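You operate a simulated robot arm through the tools that you are given. There is no shell and no other tool.

The job below is to be done with a simulated robot arm. You get a single attempt, and the scene is never put back.

## Task
Wipe the press base, oil a patch on it and run the table out and in.
Fine: blue wiper first, then the brown dabber dipped in the oil tub; put both back and leave the blue dabber. Set down upright: brown dabber. Where these are worked on the way, their far stop is far enough and under half their travel is too little: press table. A coat counts when it lies all over at full strength: go over it till it gets no stronger. What is to be rubbed or washed off counts as gone when no trace of it is left.

The check looks at the end state, three seconds after you hand in, the way a careful person would. Anything else that was tipped, shoved, dropped, spilled or broken makes it a failure.

## Robot
A 7-joint arm with a two-finger parallel gripper, fixed in place. Base frame: the origin is at the foot of the arm, x ahead of it, y to its left, z up; the work surface is at about z = 0.755. Lengths are in m, angles in degrees, forces in N, time in s.
With the tool pointing down near the work surface it reaches from about 0.32 to 0.78 m from the base axis. Its first joint turns from -166.0 to 166.0 degrees. Payload 3.91 kg.
The TCP is the grasp point between the finger pads, 0.03 m short of the fingertips. In the tool frame z runs along the fingers and y along their closing line. The gripper opens to 0.11 m. The fingers are 0.02 m wide and 0.01 m thick; the gripper's body (0.048 by 0.112 m) begins 0.055 m behind the TCP.
Orientation is told as [roll, pitch, yaw] about the base's x, y, z axes, in that order, counted from this pose: with the fingers straight down and closing along the base's y, the tool's x points along the base's -x, its y along +y and its z along -z.

## Interface
- The arm moves only by the tool servo_tool. Its argument "motion" is a list of rows, each a list of 7 numbers: the shift along the base's x, y, z in cm, then the turn, a rotation vector about the base's x, y, z in rad, then the opening, from 0 (shut) to 1 (fully open). In form: [[tx, ty, tz, rx, ry, rz, grip], ...]. A call has 1 to 20 rows; each row is the pose to reach, as a shift and turn from the pose commanded when the call began. Each row takes 0.2 s and may step no farther than 0.05 m and 8.6 degrees from the row before; otherwise, or with a gripper value out of range, the whole call is refused. A pose out of reach is approached as far as the arm can. The call stops where the force on the tool passes 40 N (or 10 N more than at its start, if that is more) or the arm is blocked; 0.2 s more then pass. The fingers move at their own pace (about 0.153 m/s each) and stop on an object; they squeeze with about 30 N. The grip force told is the motor's: it shows also when the fingers shut on nothing. Time passes only in rows, and 0.2 s behind the last, so rows that repeat a pose let the fingers close. The reply holds the time, the measured pose of the TCP, the force on the tool along the base axes, the opening and the grip force, in the units named above and with some noise, with the torque about the TCP (base axes, N m) and any sound that the robot's microphone picked up.
- Cameras (640 x 400 px; columns grow to the right, rows downward): "scene" is fixed at [0.0488, -0.6486, 1.5231]; the picture's right is [0.83, -0.55, 0.00], its down [-0.23, -0.34, -0.91] and it looks along [0.50, 0.76, -0.41] (base axes); focal length 343 px, centre (320, 200). "wrist" rides on the gripper at [0.077, 0.007, -0.114] in the tool frame; the picture's right is [-0.09, 1.00, 0.00], its down [-0.80, -0.07, -0.60] and it looks along [-0.59, -0.05, 0.80] (tool axes); focal length 270 px, centre (320, 200). There is no depth. A picture from a camera that has moved, and an enlarged one, comes with that camera's place and axes in the base frame and with its lens.
- grab_frame(camera): a new picture of that camera. The clock stands still meanwhile.
- raise_lower(by): slides the trunk up (or, below 0, down) by that many m; the arm rides with it, the base frame stays. It gives what a move gives, with no picture.
- zoom(camera, box): a new picture of the part [left, top, right, bottom] of that camera's present view, enlarged. The clock stands still meanwhile.
- close_job(): hands the job in; it is judged then, once.

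Nothing tells you positions but the pictures and the camera data. Unless the task says otherwise, let go and move clear before handing in.

The tools are called after ">>>" as name(argument=value, ...) on one line, values as JSON. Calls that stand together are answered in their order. servo_tool: Moves the arm, as the interface text tells. Its arguments: {"type":"object","properties":{"motion":{"type":"array","items":{"type":"array","items":{"type":"number"}}}},"required":["motion"]} The other tools are called the same way: raise_lower (by) slides the trunk up or down; grab_frame (camera) takes a picture; zoom (camera, box) takes an enlarged picture of a part of a camera's view; close_job () hands the job in.

At the start:

```text
t: 0.0
tcp_pos: [0.4359, 0.3435, 1.0158]
ee_rot: [-0.1, -0.1, 0.0]
force: [0.3, -0.1, 0.0]
ft_torque: [-0.01, 0.01, 0.0]
grip_width: 0.1099
grip_force: 0.2
trunk travel left (down, up): [-0.575, 0.035]
```

scene: 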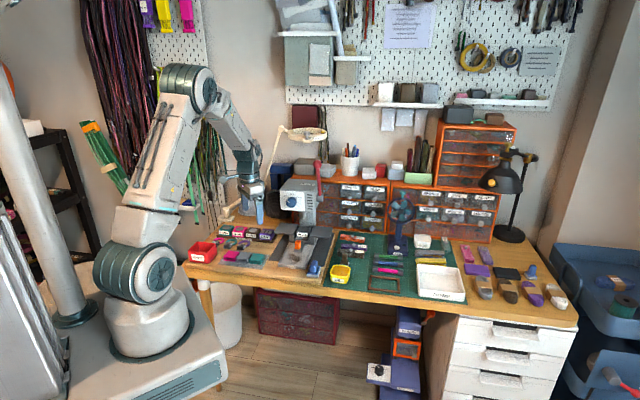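
wrist: 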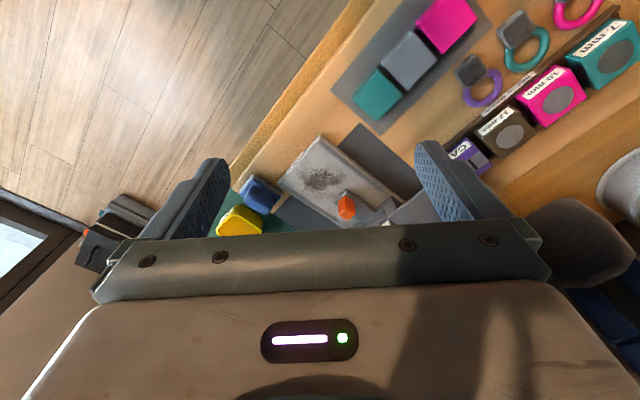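

I see a workbench with a press (drill press / machine) near the arm, and a number of tools and parts around it. I'll zoom in on the press area to find the press base, the wiper, the dabbers and the oil tub.

>>> zoom(camera="scene", box=[180, 170, 360, 290])

>>> zoom(camera="scene", box=[320, 200, 480, 310])

>>> zoom(camera="scene", box=[440, 220, 600, 330])

>>> zoom(camera="wrist", box=[220, 100, 460, 250])

```text
3.33 times, centred on (270, 230) of scene
camera zoom: at [0.0488, -0.6486, 1.5231], right [0.83, -0.55, 0.0], down [-0.23, -0.34, -0.91], along [0.5, 0.76, -0.41], focal length 1145 px, centre (487, 100)
```

zoom: 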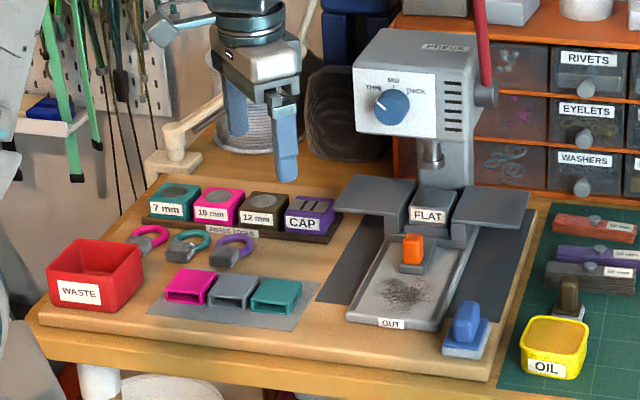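

```text
3.64 times, centred on (400, 255) of scene
camera zoom: at [0.0488, -0.6486, 1.5231], right [0.83, -0.55, 0.0], down [-0.23, -0.34, -0.91], along [0.5, 0.76, -0.41], focal length 1249 px, centre (29, 0)
```

zoom: 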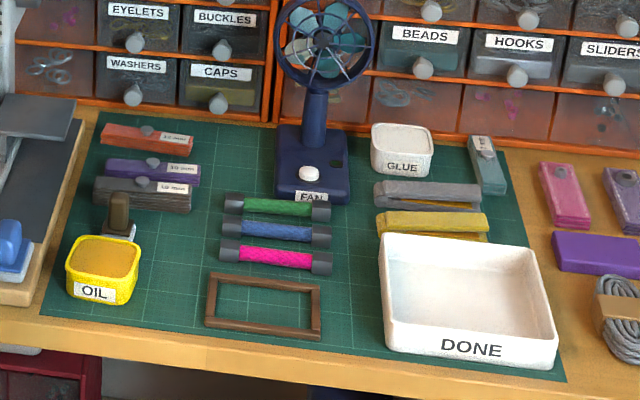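

```text
3.64 times, centred on (520, 275) of scene
camera zoom: at [0.0488, -0.6486, 1.5231], right [0.83, -0.55, 0.0], down [-0.23, -0.34, -0.91], along [0.5, 0.76, -0.41], focal length 1249 px, centre (-407, -73)
```

zoom: 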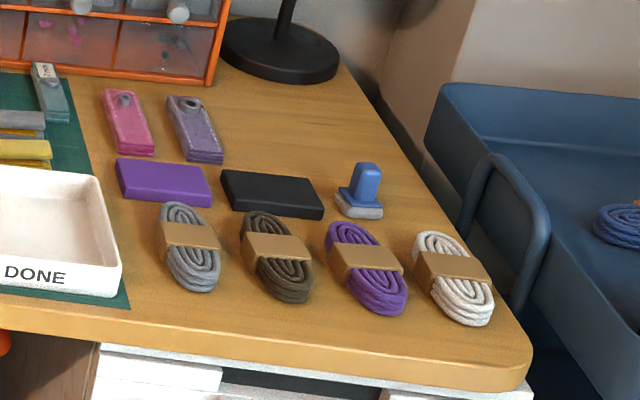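

```text
2.67 times, centred on (340, 175) of wrist
camera zoom: at [0.357, 0.3483, 1.1306], right [0.09, 1.0, 0.0], down [0.8, -0.07, 0.6], along [0.59, -0.05, -0.8], focal length 721 px, centre (267, 267)
```

zoom: 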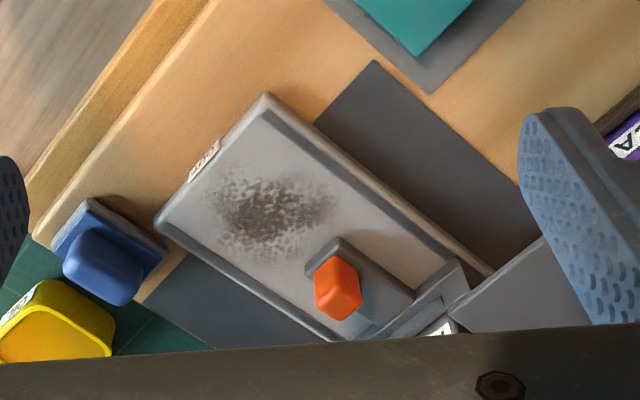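

The press base is the grey tray with the dark smudge. Its table carries the orange knob and slides toward "OUT". A blue wiper sits at about (0.58, 0.20), the yellow oil tub at (0.65, 0.15) and the brown dabber at (0.72, 0.20). I'll move the arm to get clear wrist views of these.

>>> servo_tool(motion=[[-1, -4, 2, 0, 0, 0, 1], [-2, -8, 4, 0, 0, 0, 1], [-3, -12, 5, 0, 0, 0, 1], [-3, -14, 6, 0, 0, 0, 1]])

>>> grab_frame(camera="wrist")

>>> zoom(camera="wrist", box=[200, 40, 440, 190])

>>> zoom(camera="scene", box=[260, 170, 350, 290])

```text
t: 1.0
tcp_pos: [0.4051, 0.2035, 1.0777]
ee_rot: [0.0, 0.0, 0.0]
force: [0.5, 0.4, 0.5]
ft_torque: [-0.01, 0.0, -0.02]
grip_width: 0.11
grip_force: 0.0
trunk travel left (down, up): [-0.575, 0.035]
```

```text
taken
camera wrist: at [0.327, 0.2085, 1.1917], right [0.09, 1.0, 0.0], down [0.8, -0.07, 0.59], along [0.59, -0.05, -0.8], focal length 270 px, centre (320, 200)
```

wrist: 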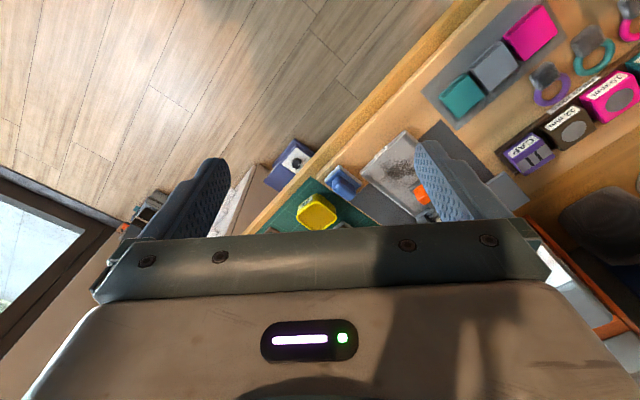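

```text
2.67 times, centred on (320, 115) of wrist
camera zoom: at [0.327, 0.2085, 1.1917], right [0.09, 1.0, 0.0], down [0.8, -0.07, 0.59], along [0.59, -0.05, -0.8], focal length 721 px, centre (320, 427)
```

zoom: 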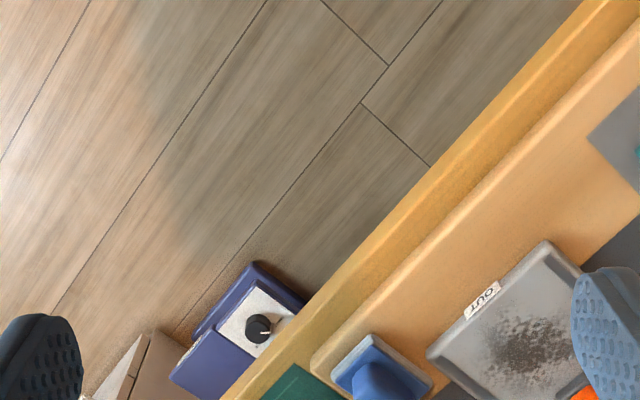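

```text
3.33 times, centred on (305, 230) of scene
camera zoom: at [0.0488, -0.6486, 1.5231], right [0.83, -0.55, 0.0], down [-0.23, -0.34, -0.91], along [0.5, 0.76, -0.41], focal length 1145 px, centre (370, 100)
```

zoom: 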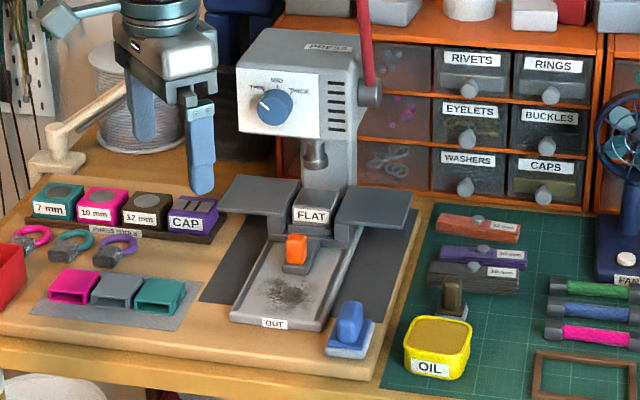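

I still need a clearer view of the tray and wiper. I'll turn the hand about 45° so it squares up with the bench, then hover in front of the tray.

>>> servo_tool(motion=[[2, 1, -1, 0, 0, 0.13, 1], [4, 2, -2, 0, 0, 0.26, 1], [6, 3, -3, 0, 0, 0.39, 1], [8, 4, -4, 0, 0, 0.52, 1], [9, 4.5, -5, 0, 0, 0.65, 1], [10, 5, -6, 0, 0, 0.76, 1]])

>>> grab_frame(camera="wrist")

>>> zoom(camera="wrist", box=[200, 75, 440, 225])

>>> grab_frame(camera="scene")

```text
t: 2.4
tcp_pos: [0.5045, 0.2542, 1.0148]
ee_rot: [0.0, -0.1, 43.7]
force: [-0.5, -0.3, 0.2]
ft_torque: [0.0, 0.01, 0.02]
grip_width: 0.1102
grip_force: 0.0
trunk travel left (down, up): [-0.575, 0.035]
```

```text
taken
camera wrist: at [0.4437, 0.2041, 1.13], right [-0.62, 0.78, 0.0], down [0.63, 0.5, 0.59], along [0.46, 0.37, -0.8], focal length 270 px, centre (320, 200)
```

wrist: 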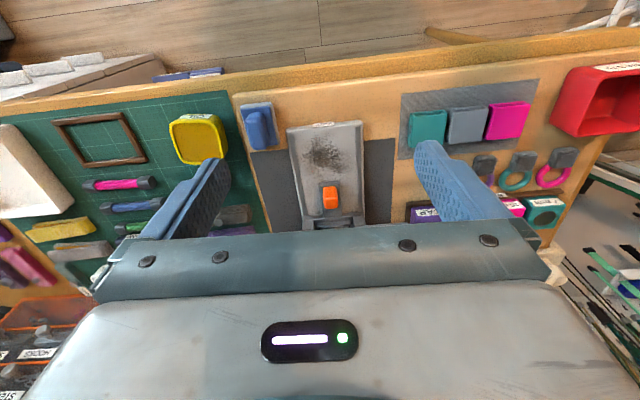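

```text
2.67 times, centred on (320, 150) of wrist
camera zoom: at [0.4437, 0.2041, 1.13], right [-0.62, 0.78, 0.0], down [0.63, 0.5, 0.59], along [0.46, 0.37, -0.8], focal length 721 px, centre (320, 333)
```

zoom: 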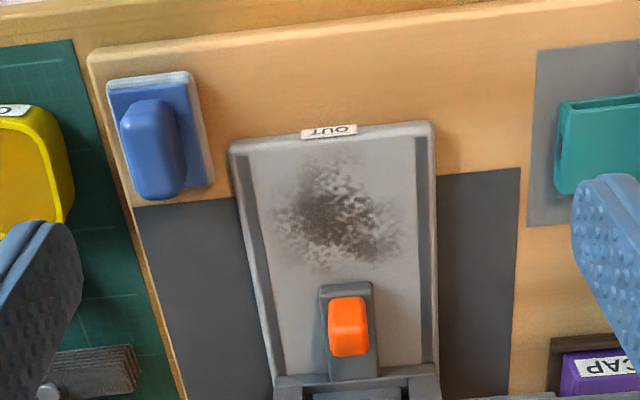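

```text
taken
```

scene: 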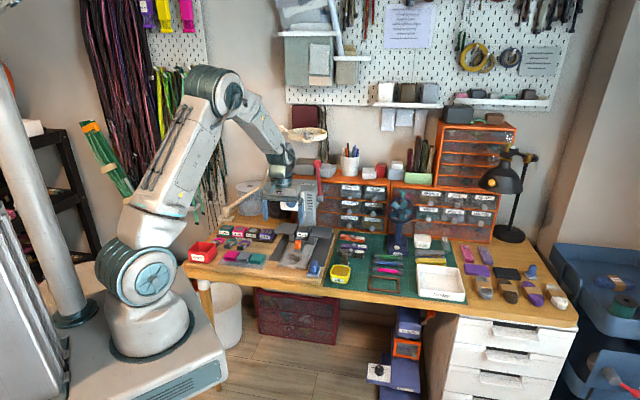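

The bench sits at about 45° to the base, which matches the hand's present yaw. The wiper is near (0.602, 0.228), the tray front centre near (0.547, 0.294) and the orange knob near (0.615, 0.362). Next I'll hover over the wiper for a close look.

>>> servo_tool(motion=[[3, -0.8, -3, 0, 0, 0.0227, 1], [6, -1.6, -6, 0, 0, 0.0227, 1], [9, -2.4, -8.5, 0, 0, 0.0227, 1], [9.75, -2.6, -9.5, 0, 0, 0.0227, 1], [9.75, -2.6, -9.5, 0, 0, 0.0227, 1]])

>>> grab_frame(camera="wrist")

>>> zoom(camera="wrist", box=[200, 75, 440, 225])

>>> zoom(camera="scene", box=[270, 220, 360, 290])

```text
t: 3.6
tcp_pos: [0.6031, 0.2265, 0.9203]
ee_rot: [0.0, 0.0, 44.9]
force: [-0.7, -0.3, 0.3]
ft_torque: [-0.01, 0.01, 0.0]
grip_width: 0.11
grip_force: 0.1
trunk travel left (down, up): [-0.575, 0.035]
```

```text
taken
camera wrist: at [0.5426, 0.1758, 1.0346], right [-0.64, 0.77, 0.0], down [0.62, 0.51, 0.59], along [0.46, 0.38, -0.8], focal length 270 px, centre (320, 200)
```

wrist: 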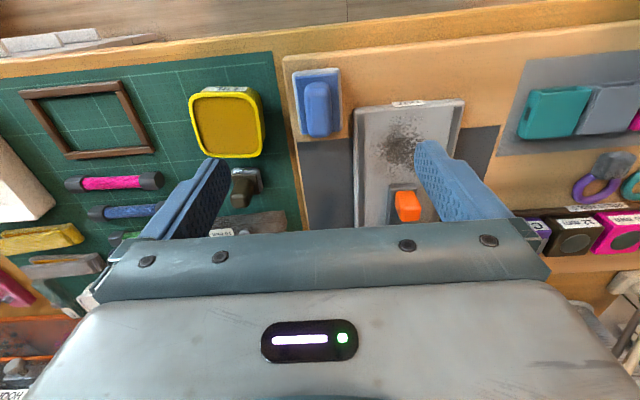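

```text
2.67 times, centred on (320, 150) of wrist
camera zoom: at [0.5426, 0.1758, 1.0346], right [-0.64, 0.77, 0.0], down [0.62, 0.51, 0.59], along [0.46, 0.38, -0.8], focal length 721 px, centre (320, 333)
```

zoom: 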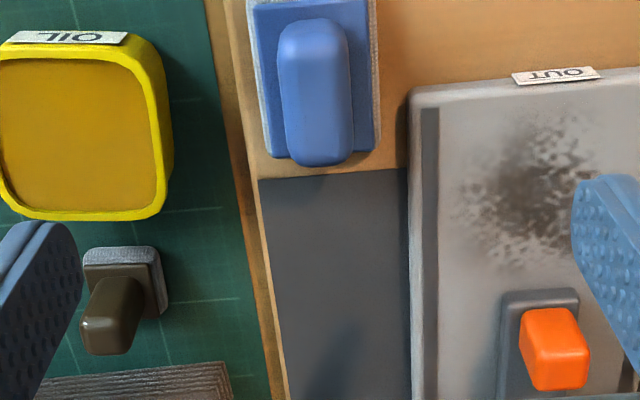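

```text
5.71 times, centred on (315, 255) of scene
camera zoom: at [0.0488, -0.6486, 1.5231], right [0.83, -0.55, 0.0], down [-0.23, -0.34, -0.91], along [0.5, 0.76, -0.41], focal length 1962 px, centre (349, -114)
```

zoom: 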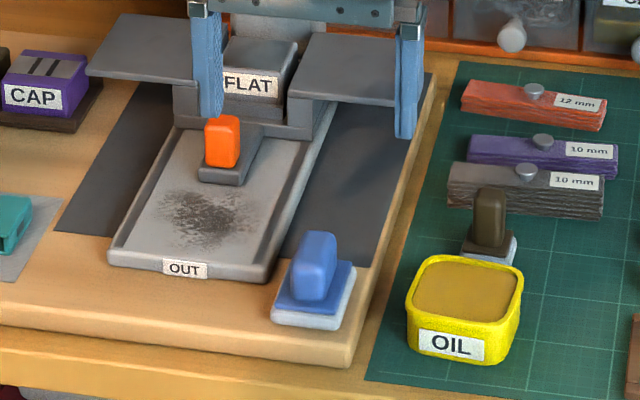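

I'm almost directly above the wiper, which is blue with a flat pad. The yellow oil tub is at about (0.662, 0.172) and the brown dabber at about (0.722, 0.218). The tray and tub are close on both sides, so I'll narrow the fingers and go lower to check alignment.

>>> servo_tool(motion=[[-0.1, -0.2, 0, 0, 0, 0, 0.34], [-0.1, -0.2, -2, 0, 0, 0, 0.34], [-0.1, -0.2, -4.5, 0, 0, 0, 0.34], [-0.1, -0.2, -4.5, 0, 0, 0, 0.34]])

>>> grab_frame(camera="wrist")

>>> zoom(camera="wrist", box=[240, 75, 400, 225])

>>> zoom(camera="scene", box=[270, 210, 360, 290])

```text
t: 4.6
tcp_pos: [0.6012, 0.2253, 0.8747]
ee_rot: [0.0, -0.1, 44.9]
force: [-0.3, -0.1, 0.1]
ft_torque: [0.0, 0.01, -0.01]
grip_width: 0.0373
grip_force: 0.1
trunk travel left (down, up): [-0.575, 0.035]
```

```text
taken
camera wrist: at [0.5404, 0.174, 0.9901], right [-0.64, 0.77, 0.0], down [0.62, 0.51, 0.6], along [0.46, 0.38, -0.8], focal length 270 px, centre (320, 200)
```

wrist: 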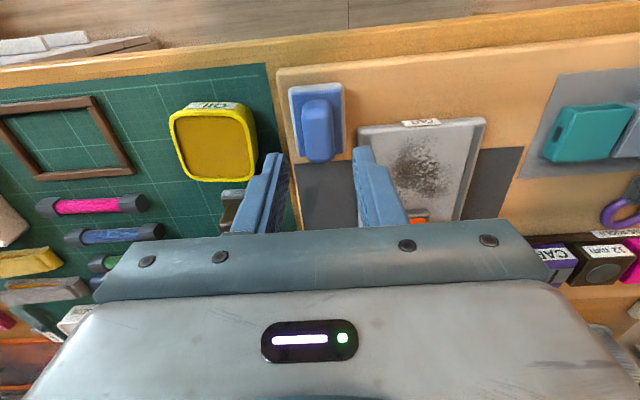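

```text
2.67 times, centred on (320, 150) of wrist
camera zoom: at [0.5404, 0.174, 0.9901], right [-0.64, 0.77, 0.0], down [0.62, 0.51, 0.6], along [0.46, 0.38, -0.8], focal length 721 px, centre (320, 333)
```

zoom: 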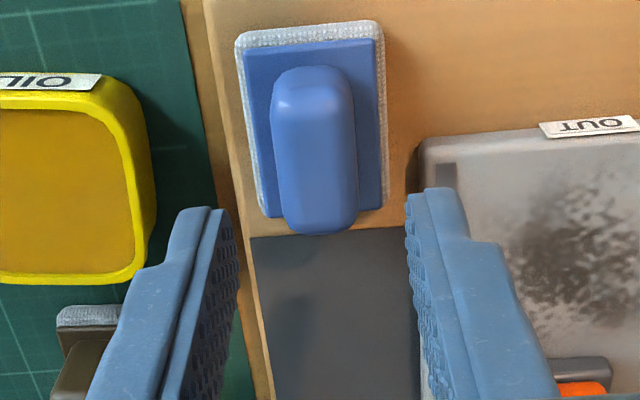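

```text
5.00 times, centred on (315, 250) of scene
camera zoom: at [0.0488, -0.6486, 1.5231], right [0.83, -0.55, 0.0], down [-0.23, -0.34, -0.91], along [0.5, 0.76, -0.41], focal length 1717 px, centre (345, -50)
```

zoom: 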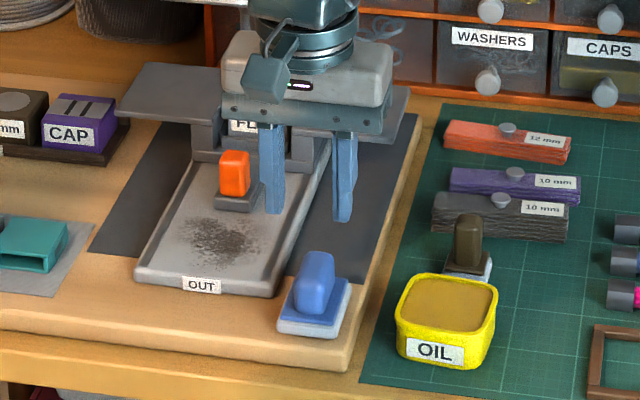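

The handle sits centred between the fingers. I'll lower in small steps and check before closing.

>>> servo_tool(motion=[[0, 0, -2, 0, 0, 0, 0.34], [0, 0, -4, 0, 0, 0, 0.34], [0, 0, -5, 0, 0, 0, 0.34], [0, 0, -5, 0, 0, 0, 0.34]])

>>> zoom(camera="wrist", box=[240, 100, 400, 225])

>>> zoom(camera="scene", box=[290, 230, 350, 290])

```text
t: 5.6
tcp_pos: [0.599, 0.2259, 0.8258]
ee_rot: [0.0, 0.0, 44.9]
force: [-0.5, 0.7, 0.1]
ft_torque: [-0.02, -0.02, 0.0]
grip_width: 0.0373
grip_force: 0.0
trunk travel left (down, up): [-0.575, 0.035]
```

```text
3.20 times, centred on (320, 162) of wrist
camera zoom: at [0.5399, 0.1745, 0.9403], right [-0.64, 0.77, 0.0], down [0.62, 0.51, 0.59], along [0.46, 0.38, -0.8], focal length 865 px, centre (320, 320)
```

zoom: 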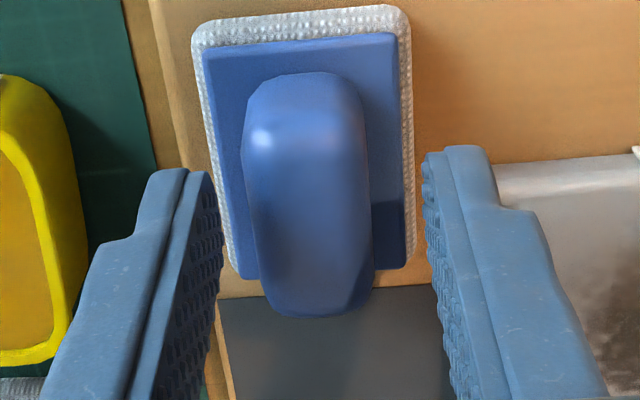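

```text
6.67 times, centred on (320, 260) of scene
camera zoom: at [0.0488, -0.6486, 1.5231], right [0.83, -0.55, 0.0], down [-0.23, -0.34, -0.91], along [0.5, 0.76, -0.41], focal length 2290 px, centre (320, -200)
```

zoom: 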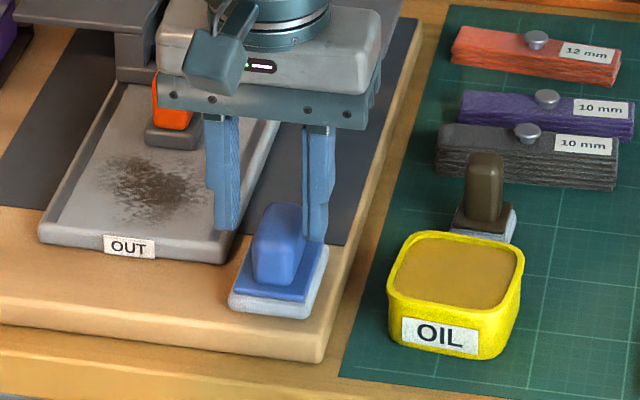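

The handle is about 2.5 mm off the finger centre line. I'll correct that, go down a bit more and close on it.

>>> servo_tool(motion=[[0.16, -0.18, 0, 0, 0, 0, 0.34], [0.16, -0.18, -0.8, 0, 0, 0, 0.34], [0.16, -0.18, -1.5, 0, 0, 0, 0.34], [0.16, -0.18, -1.5, 0, 0, 0, 0.34]])

>>> zoom(camera="wrist", box=[240, 100, 400, 225])

>>> zoom(camera="scene", box=[290, 230, 350, 290])

```text
t: 6.6
tcp_pos: [0.6042, 0.2245, 0.8113]
ee_rot: [0.1, 0.0, 44.9]
force: [0.5, 0.2, -0.1]
ft_torque: [-0.02, 0.01, 0.06]
grip_width: 0.0371
grip_force: 0.1
trunk travel left (down, up): [-0.575, 0.035]
```

```text
3.20 times, centred on (320, 162) of wrist
camera zoom: at [0.5435, 0.1733, 0.926], right [-0.64, 0.77, 0.0], down [0.62, 0.51, 0.6], along [0.46, 0.38, -0.8], focal length 865 px, centre (320, 320)
```

zoom: 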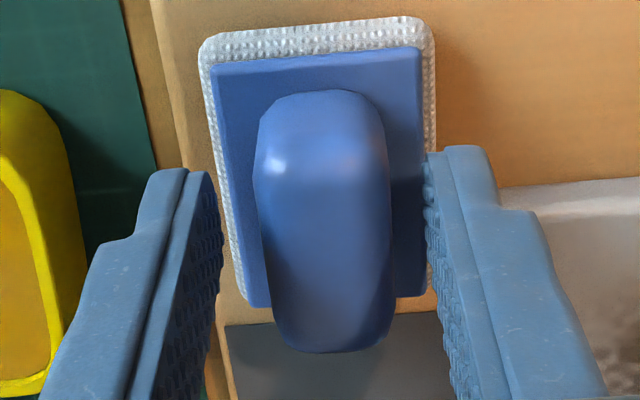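

```text
6.67 times, centred on (320, 260) of scene
camera zoom: at [0.0488, -0.6486, 1.5231], right [0.83, -0.55, 0.0], down [-0.23, -0.34, -0.91], along [0.5, 0.76, -0.41], focal length 2290 px, centre (320, -200)
```

zoom: 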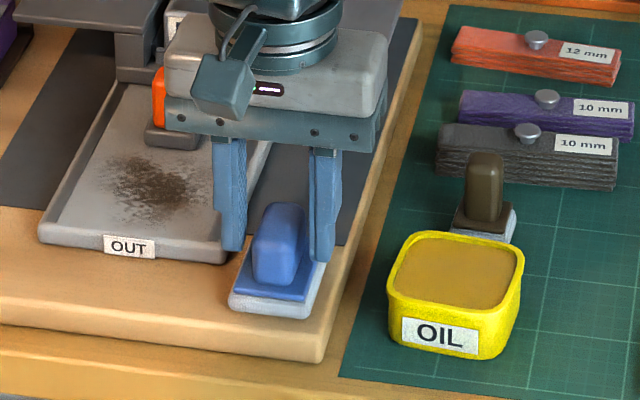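

The handle is centred between the fingers. I'll close on it now.

>>> servo_tool(motion=[[0, 0, 0, 0, 0, 0, 0.2], [0, 0, 0, 0, 0, 0, 0.1], [0, 0, 0, 0, 0, 0, 0.1], [0, 0, 0, 0, 0, 0, 0.1]])

>>> zoom(camera="wrist", box=[240, 100, 400, 225])

```text
t: 7.6
tcp_pos: [0.6046, 0.2243, 0.811]
ee_rot: [-0.1, -0.1, 44.9]
force: [0.8, -1.0, -0.2]
ft_torque: [0.0, 0.01, 0.02]
grip_width: 0.023
grip_force: 30.0
trunk travel left (down, up): [-0.575, 0.035]
```

```text
3.20 times, centred on (320, 162) of wrist
camera zoom: at [0.5434, 0.1733, 0.926], right [-0.64, 0.77, 0.0], down [0.62, 0.51, 0.59], along [0.46, 0.38, -0.8], focal length 865 px, centre (320, 320)
```

zoom: 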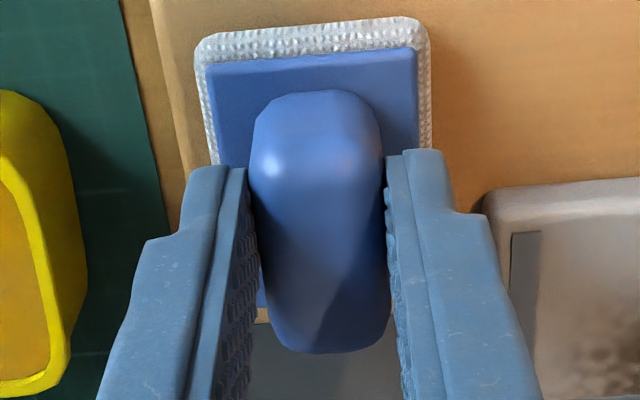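

I have the wiper, with the grip at 23 mm on its handle, and I've noted its rest pose: TCP (0.6044, 0.2244, 0.811) at yaw 45°. Next I'll lift it and look at the tray close up.

>>> servo_tool(motion=[[0, 0, 0.5, 0, 0, 0, 0.1], [0, 0, 2, 0, 0, 0, 0.1], [0, 0, 5, 0, 0, 0, 0.1], [-1, -1, 8, 0, 0, 0, 0.1], [-4, -3, 10, 0, 0, 0, 0.1], [-7, -2, 10, 0, 0, 0, 0.1], [-7, -2, 10, 0, 0, 0, 0.1]])

>>> grab_frame(camera="wrist")

>>> zoom(camera="scene", box=[270, 210, 340, 280])

>>> zoom(camera="wrist", box=[280, 60, 440, 225])

```text
t: 9.2
tcp_pos: [0.5323, 0.2023, 0.9114]
ee_rot: [0.0, 0.0, 44.8]
force: [0.3, -0.3, -0.6]
ft_torque: [0.0, 0.0, -0.01]
grip_width: 0.0228
grip_force: 29.8
trunk travel left (down, up): [-0.575, 0.035]
```

```text
taken
camera wrist: at [0.4721, 0.1519, 1.0267], right [-0.64, 0.77, 0.0], down [0.62, 0.51, 0.59], along [0.46, 0.38, -0.8], focal length 270 px, centre (320, 200)
```

wrist: 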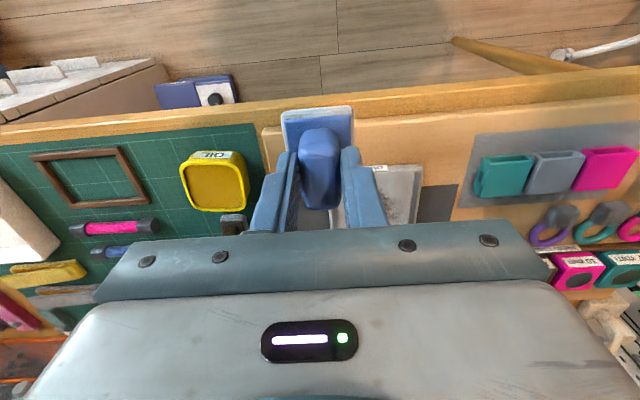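

```text
5.71 times, centred on (305, 245) of scene
camera zoom: at [0.0488, -0.6486, 1.5231], right [0.83, -0.55, 0.0], down [-0.23, -0.34, -0.91], along [0.5, 0.76, -0.41], focal length 1962 px, centre (406, -57)
```

zoom: 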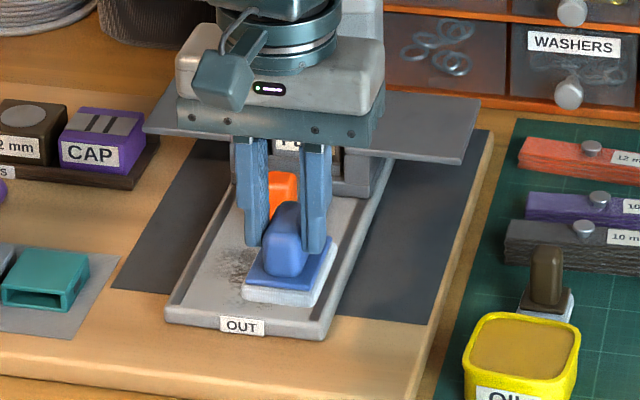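

```text
2.42 times, centred on (360, 142) of wrist
camera zoom: at [0.4721, 0.1519, 1.0267], right [-0.64, 0.77, 0.0], down [0.62, 0.51, 0.59], along [0.46, 0.38, -0.8], focal length 655 px, centre (223, 339)
```

zoom: 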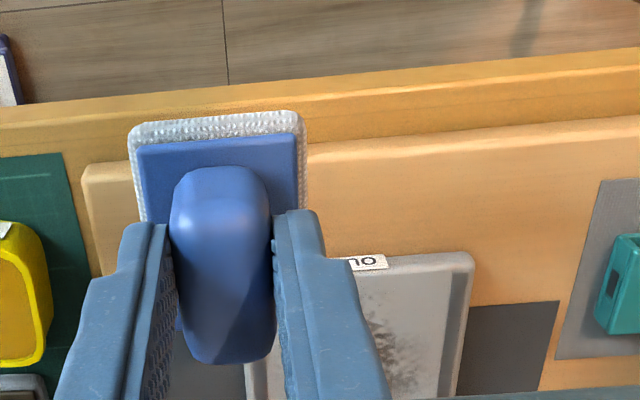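

The wiper is held squarely. I'll move it over the smudge at about (0.579, 0.322) and come down toward the tray floor in small steps.

>>> servo_tool(motion=[[1.2, 3, 0, 0, 0, 0, 0.1], [2.4, 6, 0, 0, 0, 0, 0.1], [3.6, 9, 0, 0, 0, 0, 0.1], [4.67, 11.94, 0, 0, 0, 0, 0.1], [4.67, 11.94, -3, 0, 0, 0, 0.1], [4.67, 11.94, -5.5, 0, 0, 0, 0.1], [4.67, 11.94, -5.5, 0, 0, 0, 0.1]])

>>> grab_frame(camera="wrist")

>>> zoom(camera="scene", box=[270, 210, 340, 280])

>>> zoom(camera="wrist", box=[240, 75, 400, 225])

```text
t: 10.8
tcp_pos: [0.5786, 0.3237, 0.8561]
ee_rot: [0.0, 0.0, 44.9]
force: [0.1, 0.2, -0.9]
ft_torque: [-0.02, 0.02, 0.02]
grip_width: 0.0229
grip_force: 30.3
trunk travel left (down, up): [-0.575, 0.035]
```

```text
taken
camera wrist: at [0.5187, 0.2718, 0.9704], right [-0.64, 0.77, 0.0], down [0.62, 0.51, 0.6], along [0.46, 0.38, -0.8], focal length 270 px, centre (320, 200)
```

wrist: 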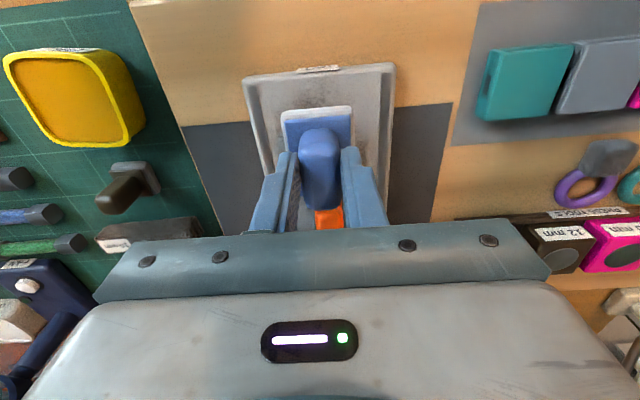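

```text
5.71 times, centred on (305, 245) of scene
camera zoom: at [0.0488, -0.6486, 1.5231], right [0.83, -0.55, 0.0], down [-0.23, -0.34, -0.91], along [0.5, 0.76, -0.41], focal length 1962 px, centre (406, -57)
```

zoom: 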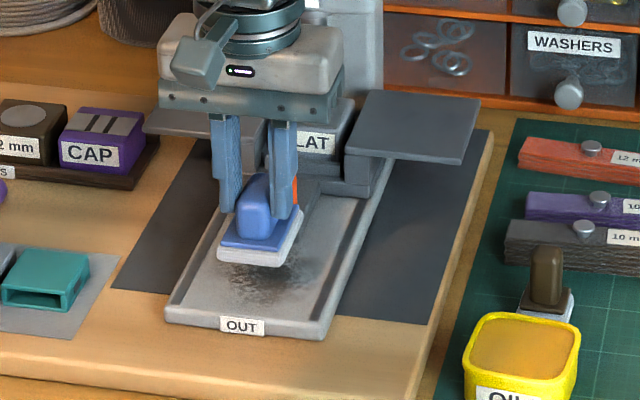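

```text
2.67 times, centred on (320, 150) of wrist
camera zoom: at [0.5187, 0.2718, 0.9704], right [-0.64, 0.77, 0.0], down [0.62, 0.51, 0.6], along [0.46, 0.38, -0.8], focal length 721 px, centre (320, 333)
```

zoom: 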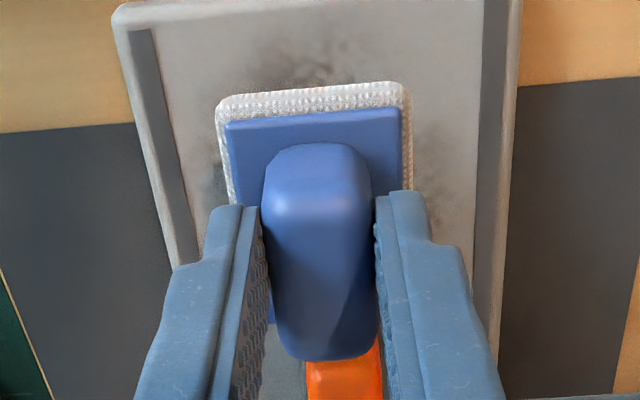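

The pad hovers over the smudge with room in front of the knob block. I'll lower it in small steps until it touches.

>>> servo_tool(motion=[[0, -0.1, -1, 0, 0, 0, 0.1], [0, -0.1, -1.6, 0, 0, 0, 0.1], [0, -0.1, -2.0, 0, 0, 0, 0.1], [0, -0.1, -2.3, 0, 0, 0, 0.1], [0, -0.1, -2.6, 0, 0, 0, 0.1]])

>>> zoom(camera="scene", box=[270, 210, 340, 280])

>>> zoom(camera="wrist", box=[240, 75, 400, 225])

```text
t: 12.0
tcp_pos: [0.5801, 0.3228, 0.8309]
ee_rot: [0.0, -0.1, 44.9]
force: [-0.1, -0.2, -0.6]
ft_torque: [-0.02, 0.03, -0.03]
grip_width: 0.0228
grip_force: 30.2
trunk travel left (down, up): [-0.575, 0.035]
```

```text
5.71 times, centred on (305, 245) of scene
camera zoom: at [0.0488, -0.6486, 1.5231], right [0.83, -0.55, 0.0], down [-0.23, -0.34, -0.91], along [0.5, 0.76, -0.41], focal length 1962 px, centre (406, -57)
```

zoom: 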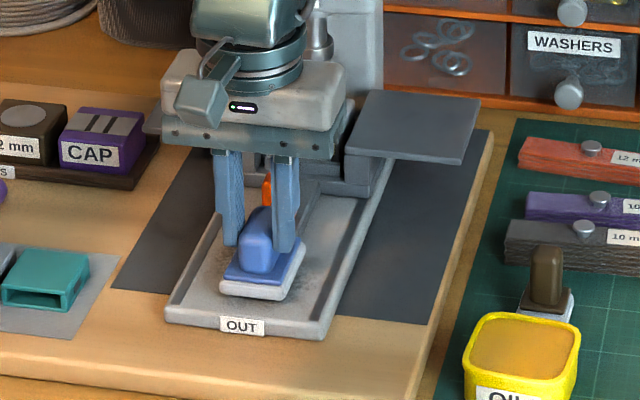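

```text
2.67 times, centred on (320, 150) of wrist
camera zoom: at [0.519, 0.2706, 0.9448], right [-0.64, 0.77, 0.0], down [0.62, 0.51, 0.6], along [0.46, 0.38, -0.8], focal length 721 px, centre (320, 333)
```

zoom: 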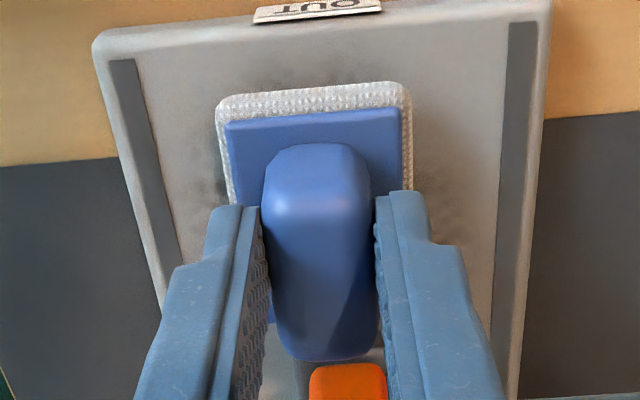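

>>> servo_tool(motion=[[0, 0, -0.3, 0, 0, 0, 0.1], [0, 0, -0.6, 0, 0, 0, 0.1], [0, 0, -0.8, 0, 0, 0, 0.1], [0, 0, -1.0, 0, 0, 0, 0.1]])

>>> zoom(camera="scene", box=[280, 220, 330, 270])

```text
t: 13.0
tcp_pos: [0.5797, 0.3214, 0.8235]
ee_rot: [-0.1, -0.4, 44.9]
force: [-0.1, -0.8, 25.2]
ft_torque: [0.05, -0.02, -0.03]
grip_width: 0.0231
grip_force: 30.2
trunk travel left (down, up): [-0.575, 0.035]
```

```text
8.00 times, centred on (305, 245) of scene
camera zoom: at [0.0488, -0.6486, 1.5231], right [0.83, -0.55, 0.0], down [-0.23, -0.34, -0.91], along [0.5, 0.76, -0.41], focal length 2747 px, centre (440, -160)
```

zoom: 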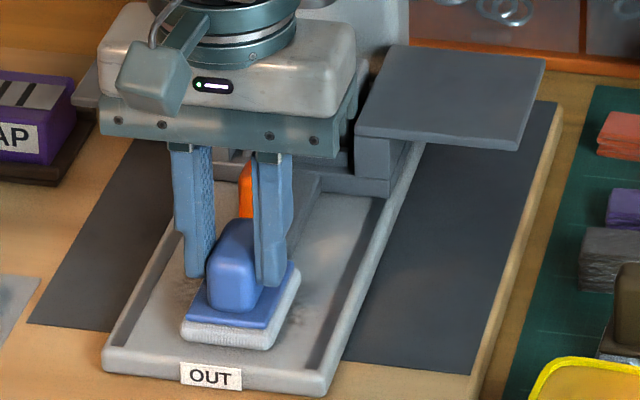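

The pad touched the tray floor at TCP z ≈ 0.824, pressing with 25 N. I'll ease the pressure and wipe in passes across the whole smudge.

>>> servo_tool(motion=[[0, 0, 0.12, 0, 0, 0, 0.1], [0.707, -0.707, 0.12, 0, 0, 0, 0.1], [1.06, -1.06, 0.12, 0, 0, 0, 0.1], [0.354, -0.354, 0.12, 0, 0, 0, 0.1], [-0.354, 0.354, 0.12, 0, 0, 0, 0.1], [-1.06, 1.06, 0.12, 0, 0, 0, 0.1], [-1.909, 0.212, 0.12, 0, 0, 0, 0.1], [-1.202, -0.495, 0.12, 0, 0, 0, 0.1], [-0.495, -1.202, 0.12, 0, 0, 0, 0.1], [0.212, -1.909, 0.12, 0, 0, 0, 0.1], [1.485, -0.636, 0.12, 0, 0, 0, 0.1], [0.778, 0.071, 0.12, 0, 0, 0, 0.1], [0.071, 0.778, 0.12, 0, 0, 0, 0.1], [-0.636, 1.485, 0.12, 0, 0, 0, 0.1], [-1.909, 0.212, 0.12, 0, 0, 0, 0.1], [-0.849, -0.849, 0.12, 0, 0, 0, 0.1], [0.424, 0.424, 0.12, 0, 0, 0, 0.1], [0, 0, 0.12, 0, 0, 0, 0.1]])

>>> zoom(camera="scene", box=[280, 220, 330, 270])

>>> zoom(camera="wrist", box=[240, 75, 400, 225])

```text
t: 16.8
tcp_pos: [0.5818, 0.3208, 0.8228]
ee_rot: [-0.1, -0.3, 44.8]
force: [4.9, 0.8, 11.7]
ft_torque: [0.0, -0.09, 0.03]
grip_width: 0.0228
grip_force: 29.7
trunk travel left (down, up): [-0.575, 0.035]
```

```text
8.00 times, centred on (305, 245) of scene
camera zoom: at [0.0488, -0.6486, 1.5231], right [0.83, -0.55, 0.0], down [-0.23, -0.34, -0.91], along [0.5, 0.76, -0.41], focal length 2747 px, centre (440, -160)
```

zoom: 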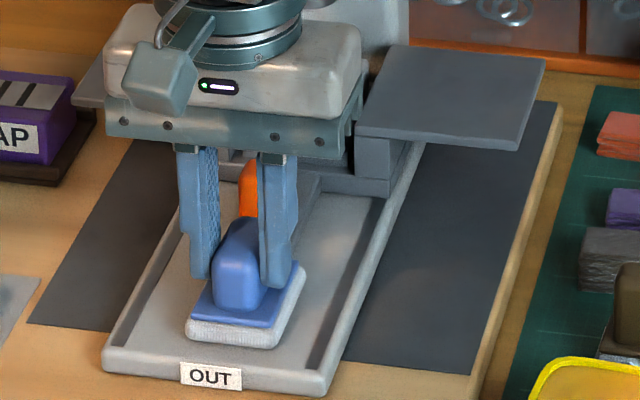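

```text
2.67 times, centred on (320, 150) of wrist
camera zoom: at [0.5211, 0.2696, 0.9365], right [-0.64, 0.77, 0.0], down [0.62, 0.51, 0.6], along [0.46, 0.38, -0.8], focal length 721 px, centre (320, 333)
```

zoom: 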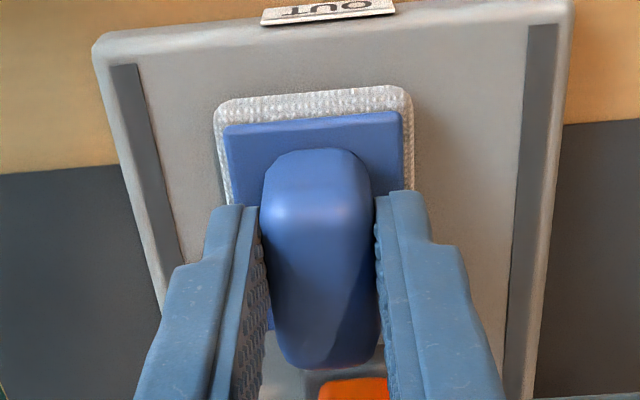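

The visible part of the tray looks clean now. I'll make one more full pass to remove any trace, then lift to inspect.

>>> servo_tool(motion=[[0.707, -0.707, 0, 0, 0, 0, 0.1], [1.06, -1.06, 0, 0, 0, 0, 0.1], [0.354, -0.354, 0, 0, 0, 0, 0.1], [-0.354, 0.354, 0, 0, 0, 0, 0.1], [-1.06, 1.06, 0, 0, 0, 0, 0.1], [-1.56, 0.56, 0, 0, 0, 0, 0.1], [-0.85, -0.15, 0, 0, 0, 0, 0.1], [-0.14, -0.86, 0, 0, 0, 0, 0.1], [0.56, -1.56, 0, 0, 0, 0, 0.1], [0.212, -1.909, 0, 0, 0, 0, 0.1], [-0.495, -1.202, 0, 0, 0, 0, 0.1], [-1.202, -0.495, 0, 0, 0, 0, 0.1], [-1.909, 0.212, 0, 0, 0, 0, 0.1], [-0.636, 1.485, 0, 0, 0, 0, 0.1], [0.071, 0.778, 0, 0, 0, 0, 0.1], [0.778, 0.071, 0, 0, 0, 0, 0.1], [1.485, -0.636, 0, 0, 0, 0, 0.1], [0, 0, 0, 0, 0, 0, 0.1], [0, 0, 1, 0, 0, 0, 0.1], [0, 0, 4, 0, 0, 0, 0.1]])

>>> servo_tool(motion=[[-0.5, -2, 4, 0, 0, 0, 0.1], [-1.5, -6, 6, 0, 0, 0, 0.1], [-3, -9, 6, 0, 0, 0, 0.1], [-4, -12, 6, 0, 0, 0, 0.1], [-4, -12, 6, 0, 0, 0, 0.1]])

>>> zoom(camera="scene", box=[270, 210, 350, 280])

>>> zoom(camera="wrist", box=[240, 75, 480, 225])

```text
t: 21.0
tcp_pos: [0.5795, 0.3195, 0.8593]
ee_rot: [0.0, 0.2, 45.0]
force: [-0.7, -0.7, -0.9]
ft_torque: [0.02, -0.01, -0.01]
grip_width: 0.0226
grip_force: 29.9
trunk travel left (down, up): [-0.575, 0.035]
```

```text
t: 22.2
tcp_pos: [0.5398, 0.2004, 0.9213]
ee_rot: [0.0, 0.0, 44.9]
force: [0.8, -0.1, 0.4]
ft_torque: [-0.01, 0.0, 0.03]
grip_width: 0.0231
grip_force: 29.9
trunk travel left (down, up): [-0.575, 0.035]
```

```text
5.71 times, centred on (310, 245) of scene
camera zoom: at [0.0488, -0.6486, 1.5231], right [0.83, -0.55, 0.0], down [-0.23, -0.34, -0.91], along [0.5, 0.76, -0.41], focal length 1962 px, centre (377, -57)
```

zoom: 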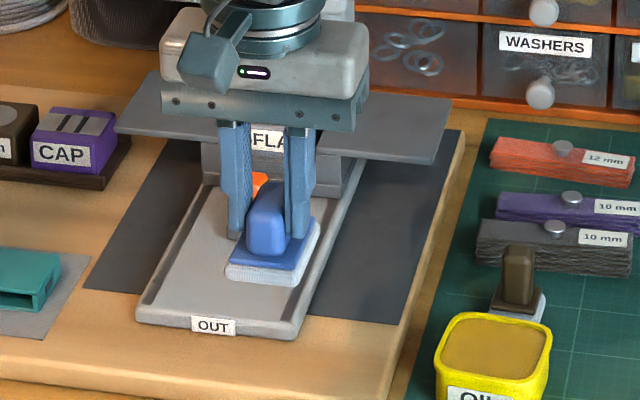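

```text
2.67 times, centred on (360, 150) of wrist
camera zoom: at [0.4797, 0.1503, 1.0354], right [-0.64, 0.77, 0.0], down [0.62, 0.51, 0.59], along [0.46, 0.38, -0.8], focal length 721 px, centre (213, 333)
```

zoom: 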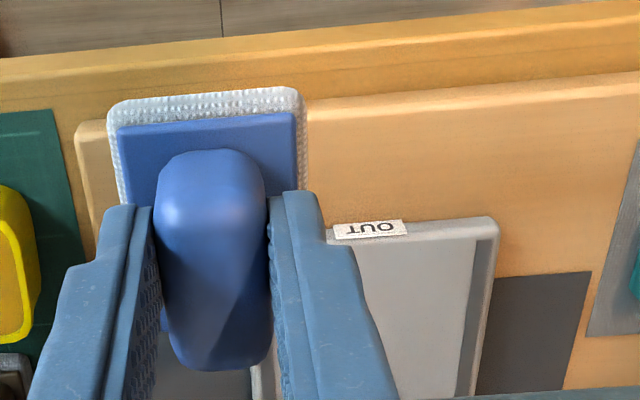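

The tray is partly hidden by the hand, so I'll move above the wiper's rest spot, where the tray can be seen.

>>> servo_tool(motion=[[3, 1, -1, 0, 0, 0, 0.1], [6.4, 2.4, -3.5, 0, 0, 0, 0.1], [6.4, 2.4, -3.5, 0, 0, 0, 0.1]])

>>> zoom(camera="scene", box=[270, 210, 350, 280])

>>> zoom(camera="wrist", box=[280, 75, 520, 225])

>>> zoom(camera="scene", box=[280, 225, 320, 270])

```text
t: 23.0
tcp_pos: [0.6031, 0.2246, 0.8865]
ee_rot: [0.1, 0.1, 44.9]
force: [-0.6, 0.5, -1.5]
ft_torque: [-0.03, -0.04, 0.01]
grip_width: 0.0229
grip_force: 30.4
trunk travel left (down, up): [-0.575, 0.035]
```

```text
5.71 times, centred on (310, 245) of scene
camera zoom: at [0.0488, -0.6486, 1.5231], right [0.83, -0.55, 0.0], down [-0.23, -0.34, -0.91], along [0.5, 0.76, -0.41], focal length 1962 px, centre (377, -57)
```

zoom: 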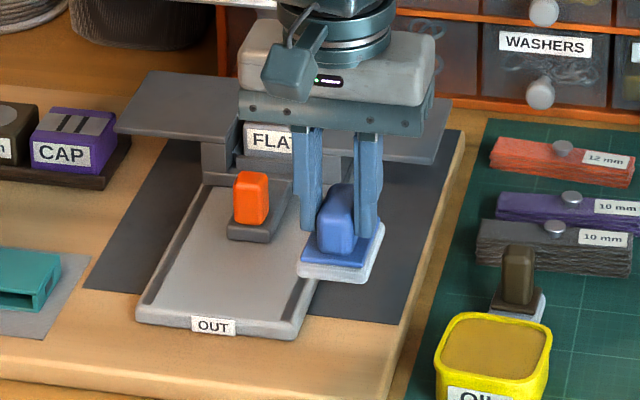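

```text
2.67 times, centred on (400, 150) of wrist
camera zoom: at [0.5421, 0.1733, 1.0009], right [-0.64, 0.77, 0.0], down [0.62, 0.52, 0.59], along [0.46, 0.38, -0.8], focal length 721 px, centre (107, 333)
```

zoom: 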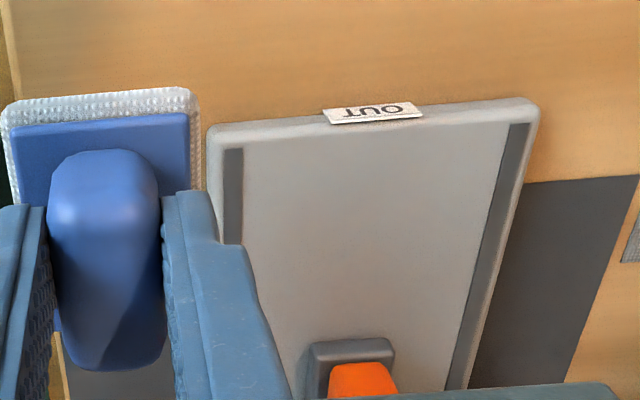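

```text
8.89 times, centred on (300, 248) of scene
camera zoom: at [0.0488, -0.6486, 1.5231], right [0.83, -0.55, 0.0], down [-0.23, -0.34, -0.91], along [0.5, 0.76, -0.41], focal length 3053 px, centre (498, -222)
```

zoom: 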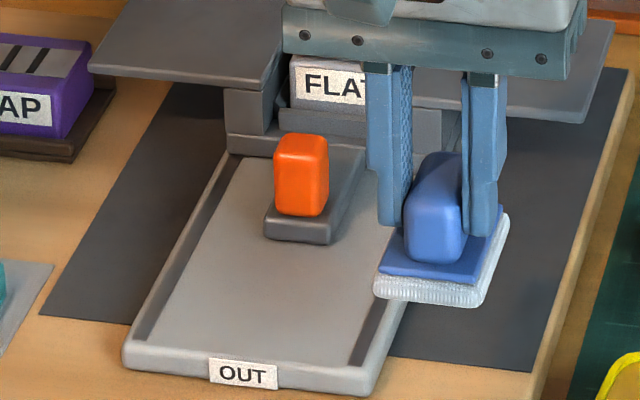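

The tray looks completely clean. Now I'll set the wiper back exactly on its original spot.

>>> servo_tool(motion=[[-0.07, -0.24, -1, 0, 0, 0, 0.1], [-0.07, -0.24, -4, 0, 0, 0, 0.1], [-0.07, -0.24, -6.2, 0, 0, 0, 0.1], [-0.07, -0.24, -6.9, 0, 0, 0, 0.1], [-0.07, -0.24, -7.2, 0, 0, 0, 0.1], [-0.07, -0.24, -7.4, 0, 0, 0, 0.1]])

>>> zoom(camera="wrist", box=[240, 100, 400, 225])

>>> zoom(camera="scene", box=[290, 230, 350, 290])

```text
t: 24.4
tcp_pos: [0.6024, 0.2229, 0.8126]
ee_rot: [0.0, -0.1, 44.9]
force: [-0.1, -0.1, -0.3]
ft_torque: [-0.03, 0.02, 0.02]
grip_width: 0.0224
grip_force: 30.0
trunk travel left (down, up): [-0.575, 0.035]
```

```text
3.20 times, centred on (320, 162) of wrist
camera zoom: at [0.5423, 0.1726, 0.9269], right [-0.64, 0.77, 0.0], down [0.62, 0.51, 0.6], along [0.46, 0.38, -0.8], focal length 865 px, centre (320, 320)
```

zoom: 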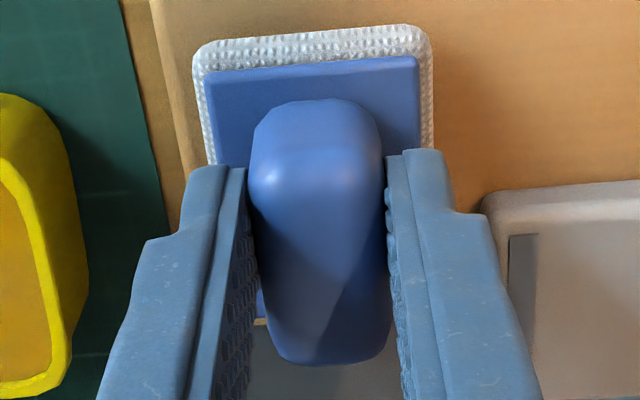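

```text
6.67 times, centred on (320, 260) of scene
camera zoom: at [0.0488, -0.6486, 1.5231], right [0.83, -0.55, 0.0], down [-0.23, -0.34, -0.91], along [0.5, 0.76, -0.41], focal length 2290 px, centre (320, -200)
```

zoom: 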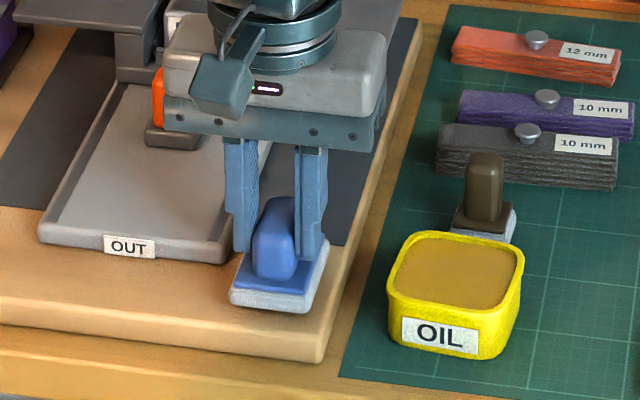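

>>> servo_tool(motion=[[0, 0, -0.1, 0, 0, 0, 0.1], [0, 0, -0.2, 0, 0, 0, 0.1]])

```text
t: 25.0
tcp_pos: [0.6023, 0.2239, 0.8106]
ee_rot: [0.0, -0.2, 45.0]
force: [0.1, 0.3, -0.1]
ft_torque: [-0.01, 0.01, 0.04]
grip_width: 0.0229
grip_force: 30.0
trunk travel left (down, up): [-0.575, 0.035]
```

>>> servo_tool(motion=[[0, 0, -0.1, 0, 0, 0, 0.1], [0, 0, -0.2, 0, 0, 0, 0.1]])

```text
t: 25.6
tcp_pos: [0.6026, 0.2237, 0.8082]
ee_rot: [0.0, 0.0, 44.8]
force: [-0.4, 0.6, -0.5]
ft_torque: [0.0, -0.02, 0.02]
grip_width: 0.0225
grip_force: 30.1
trunk travel left (down, up): [-0.575, 0.035]
```

>>> servo_tool(motion=[[0, 0, -0.1, 0, 0, 0, 0.1], [0, 0, -0.2, 0, 0, 0, 0.1]])

>>> zoom(camera="scene", box=[300, 240, 340, 280])

```text
t: 26.2
tcp_pos: [0.6031, 0.2221, 0.8081]
ee_rot: [-0.2, -0.1, 44.9]
force: [-2.6, 0.1, 13.9]
ft_torque: [-0.09, 0.22, 0.01]
grip_width: 0.0228
grip_force: 30.0
trunk travel left (down, up): [-0.575, 0.035]
```

```text
10.00 times, centred on (320, 260) of scene
camera zoom: at [0.0488, -0.6486, 1.5231], right [0.83, -0.55, 0.0], down [-0.23, -0.34, -0.91], along [0.5, 0.76, -0.41], focal length 3434 px, centre (320, -400)
```

zoom: 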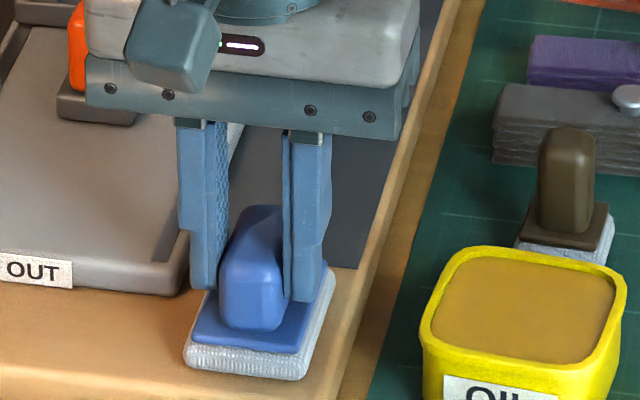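

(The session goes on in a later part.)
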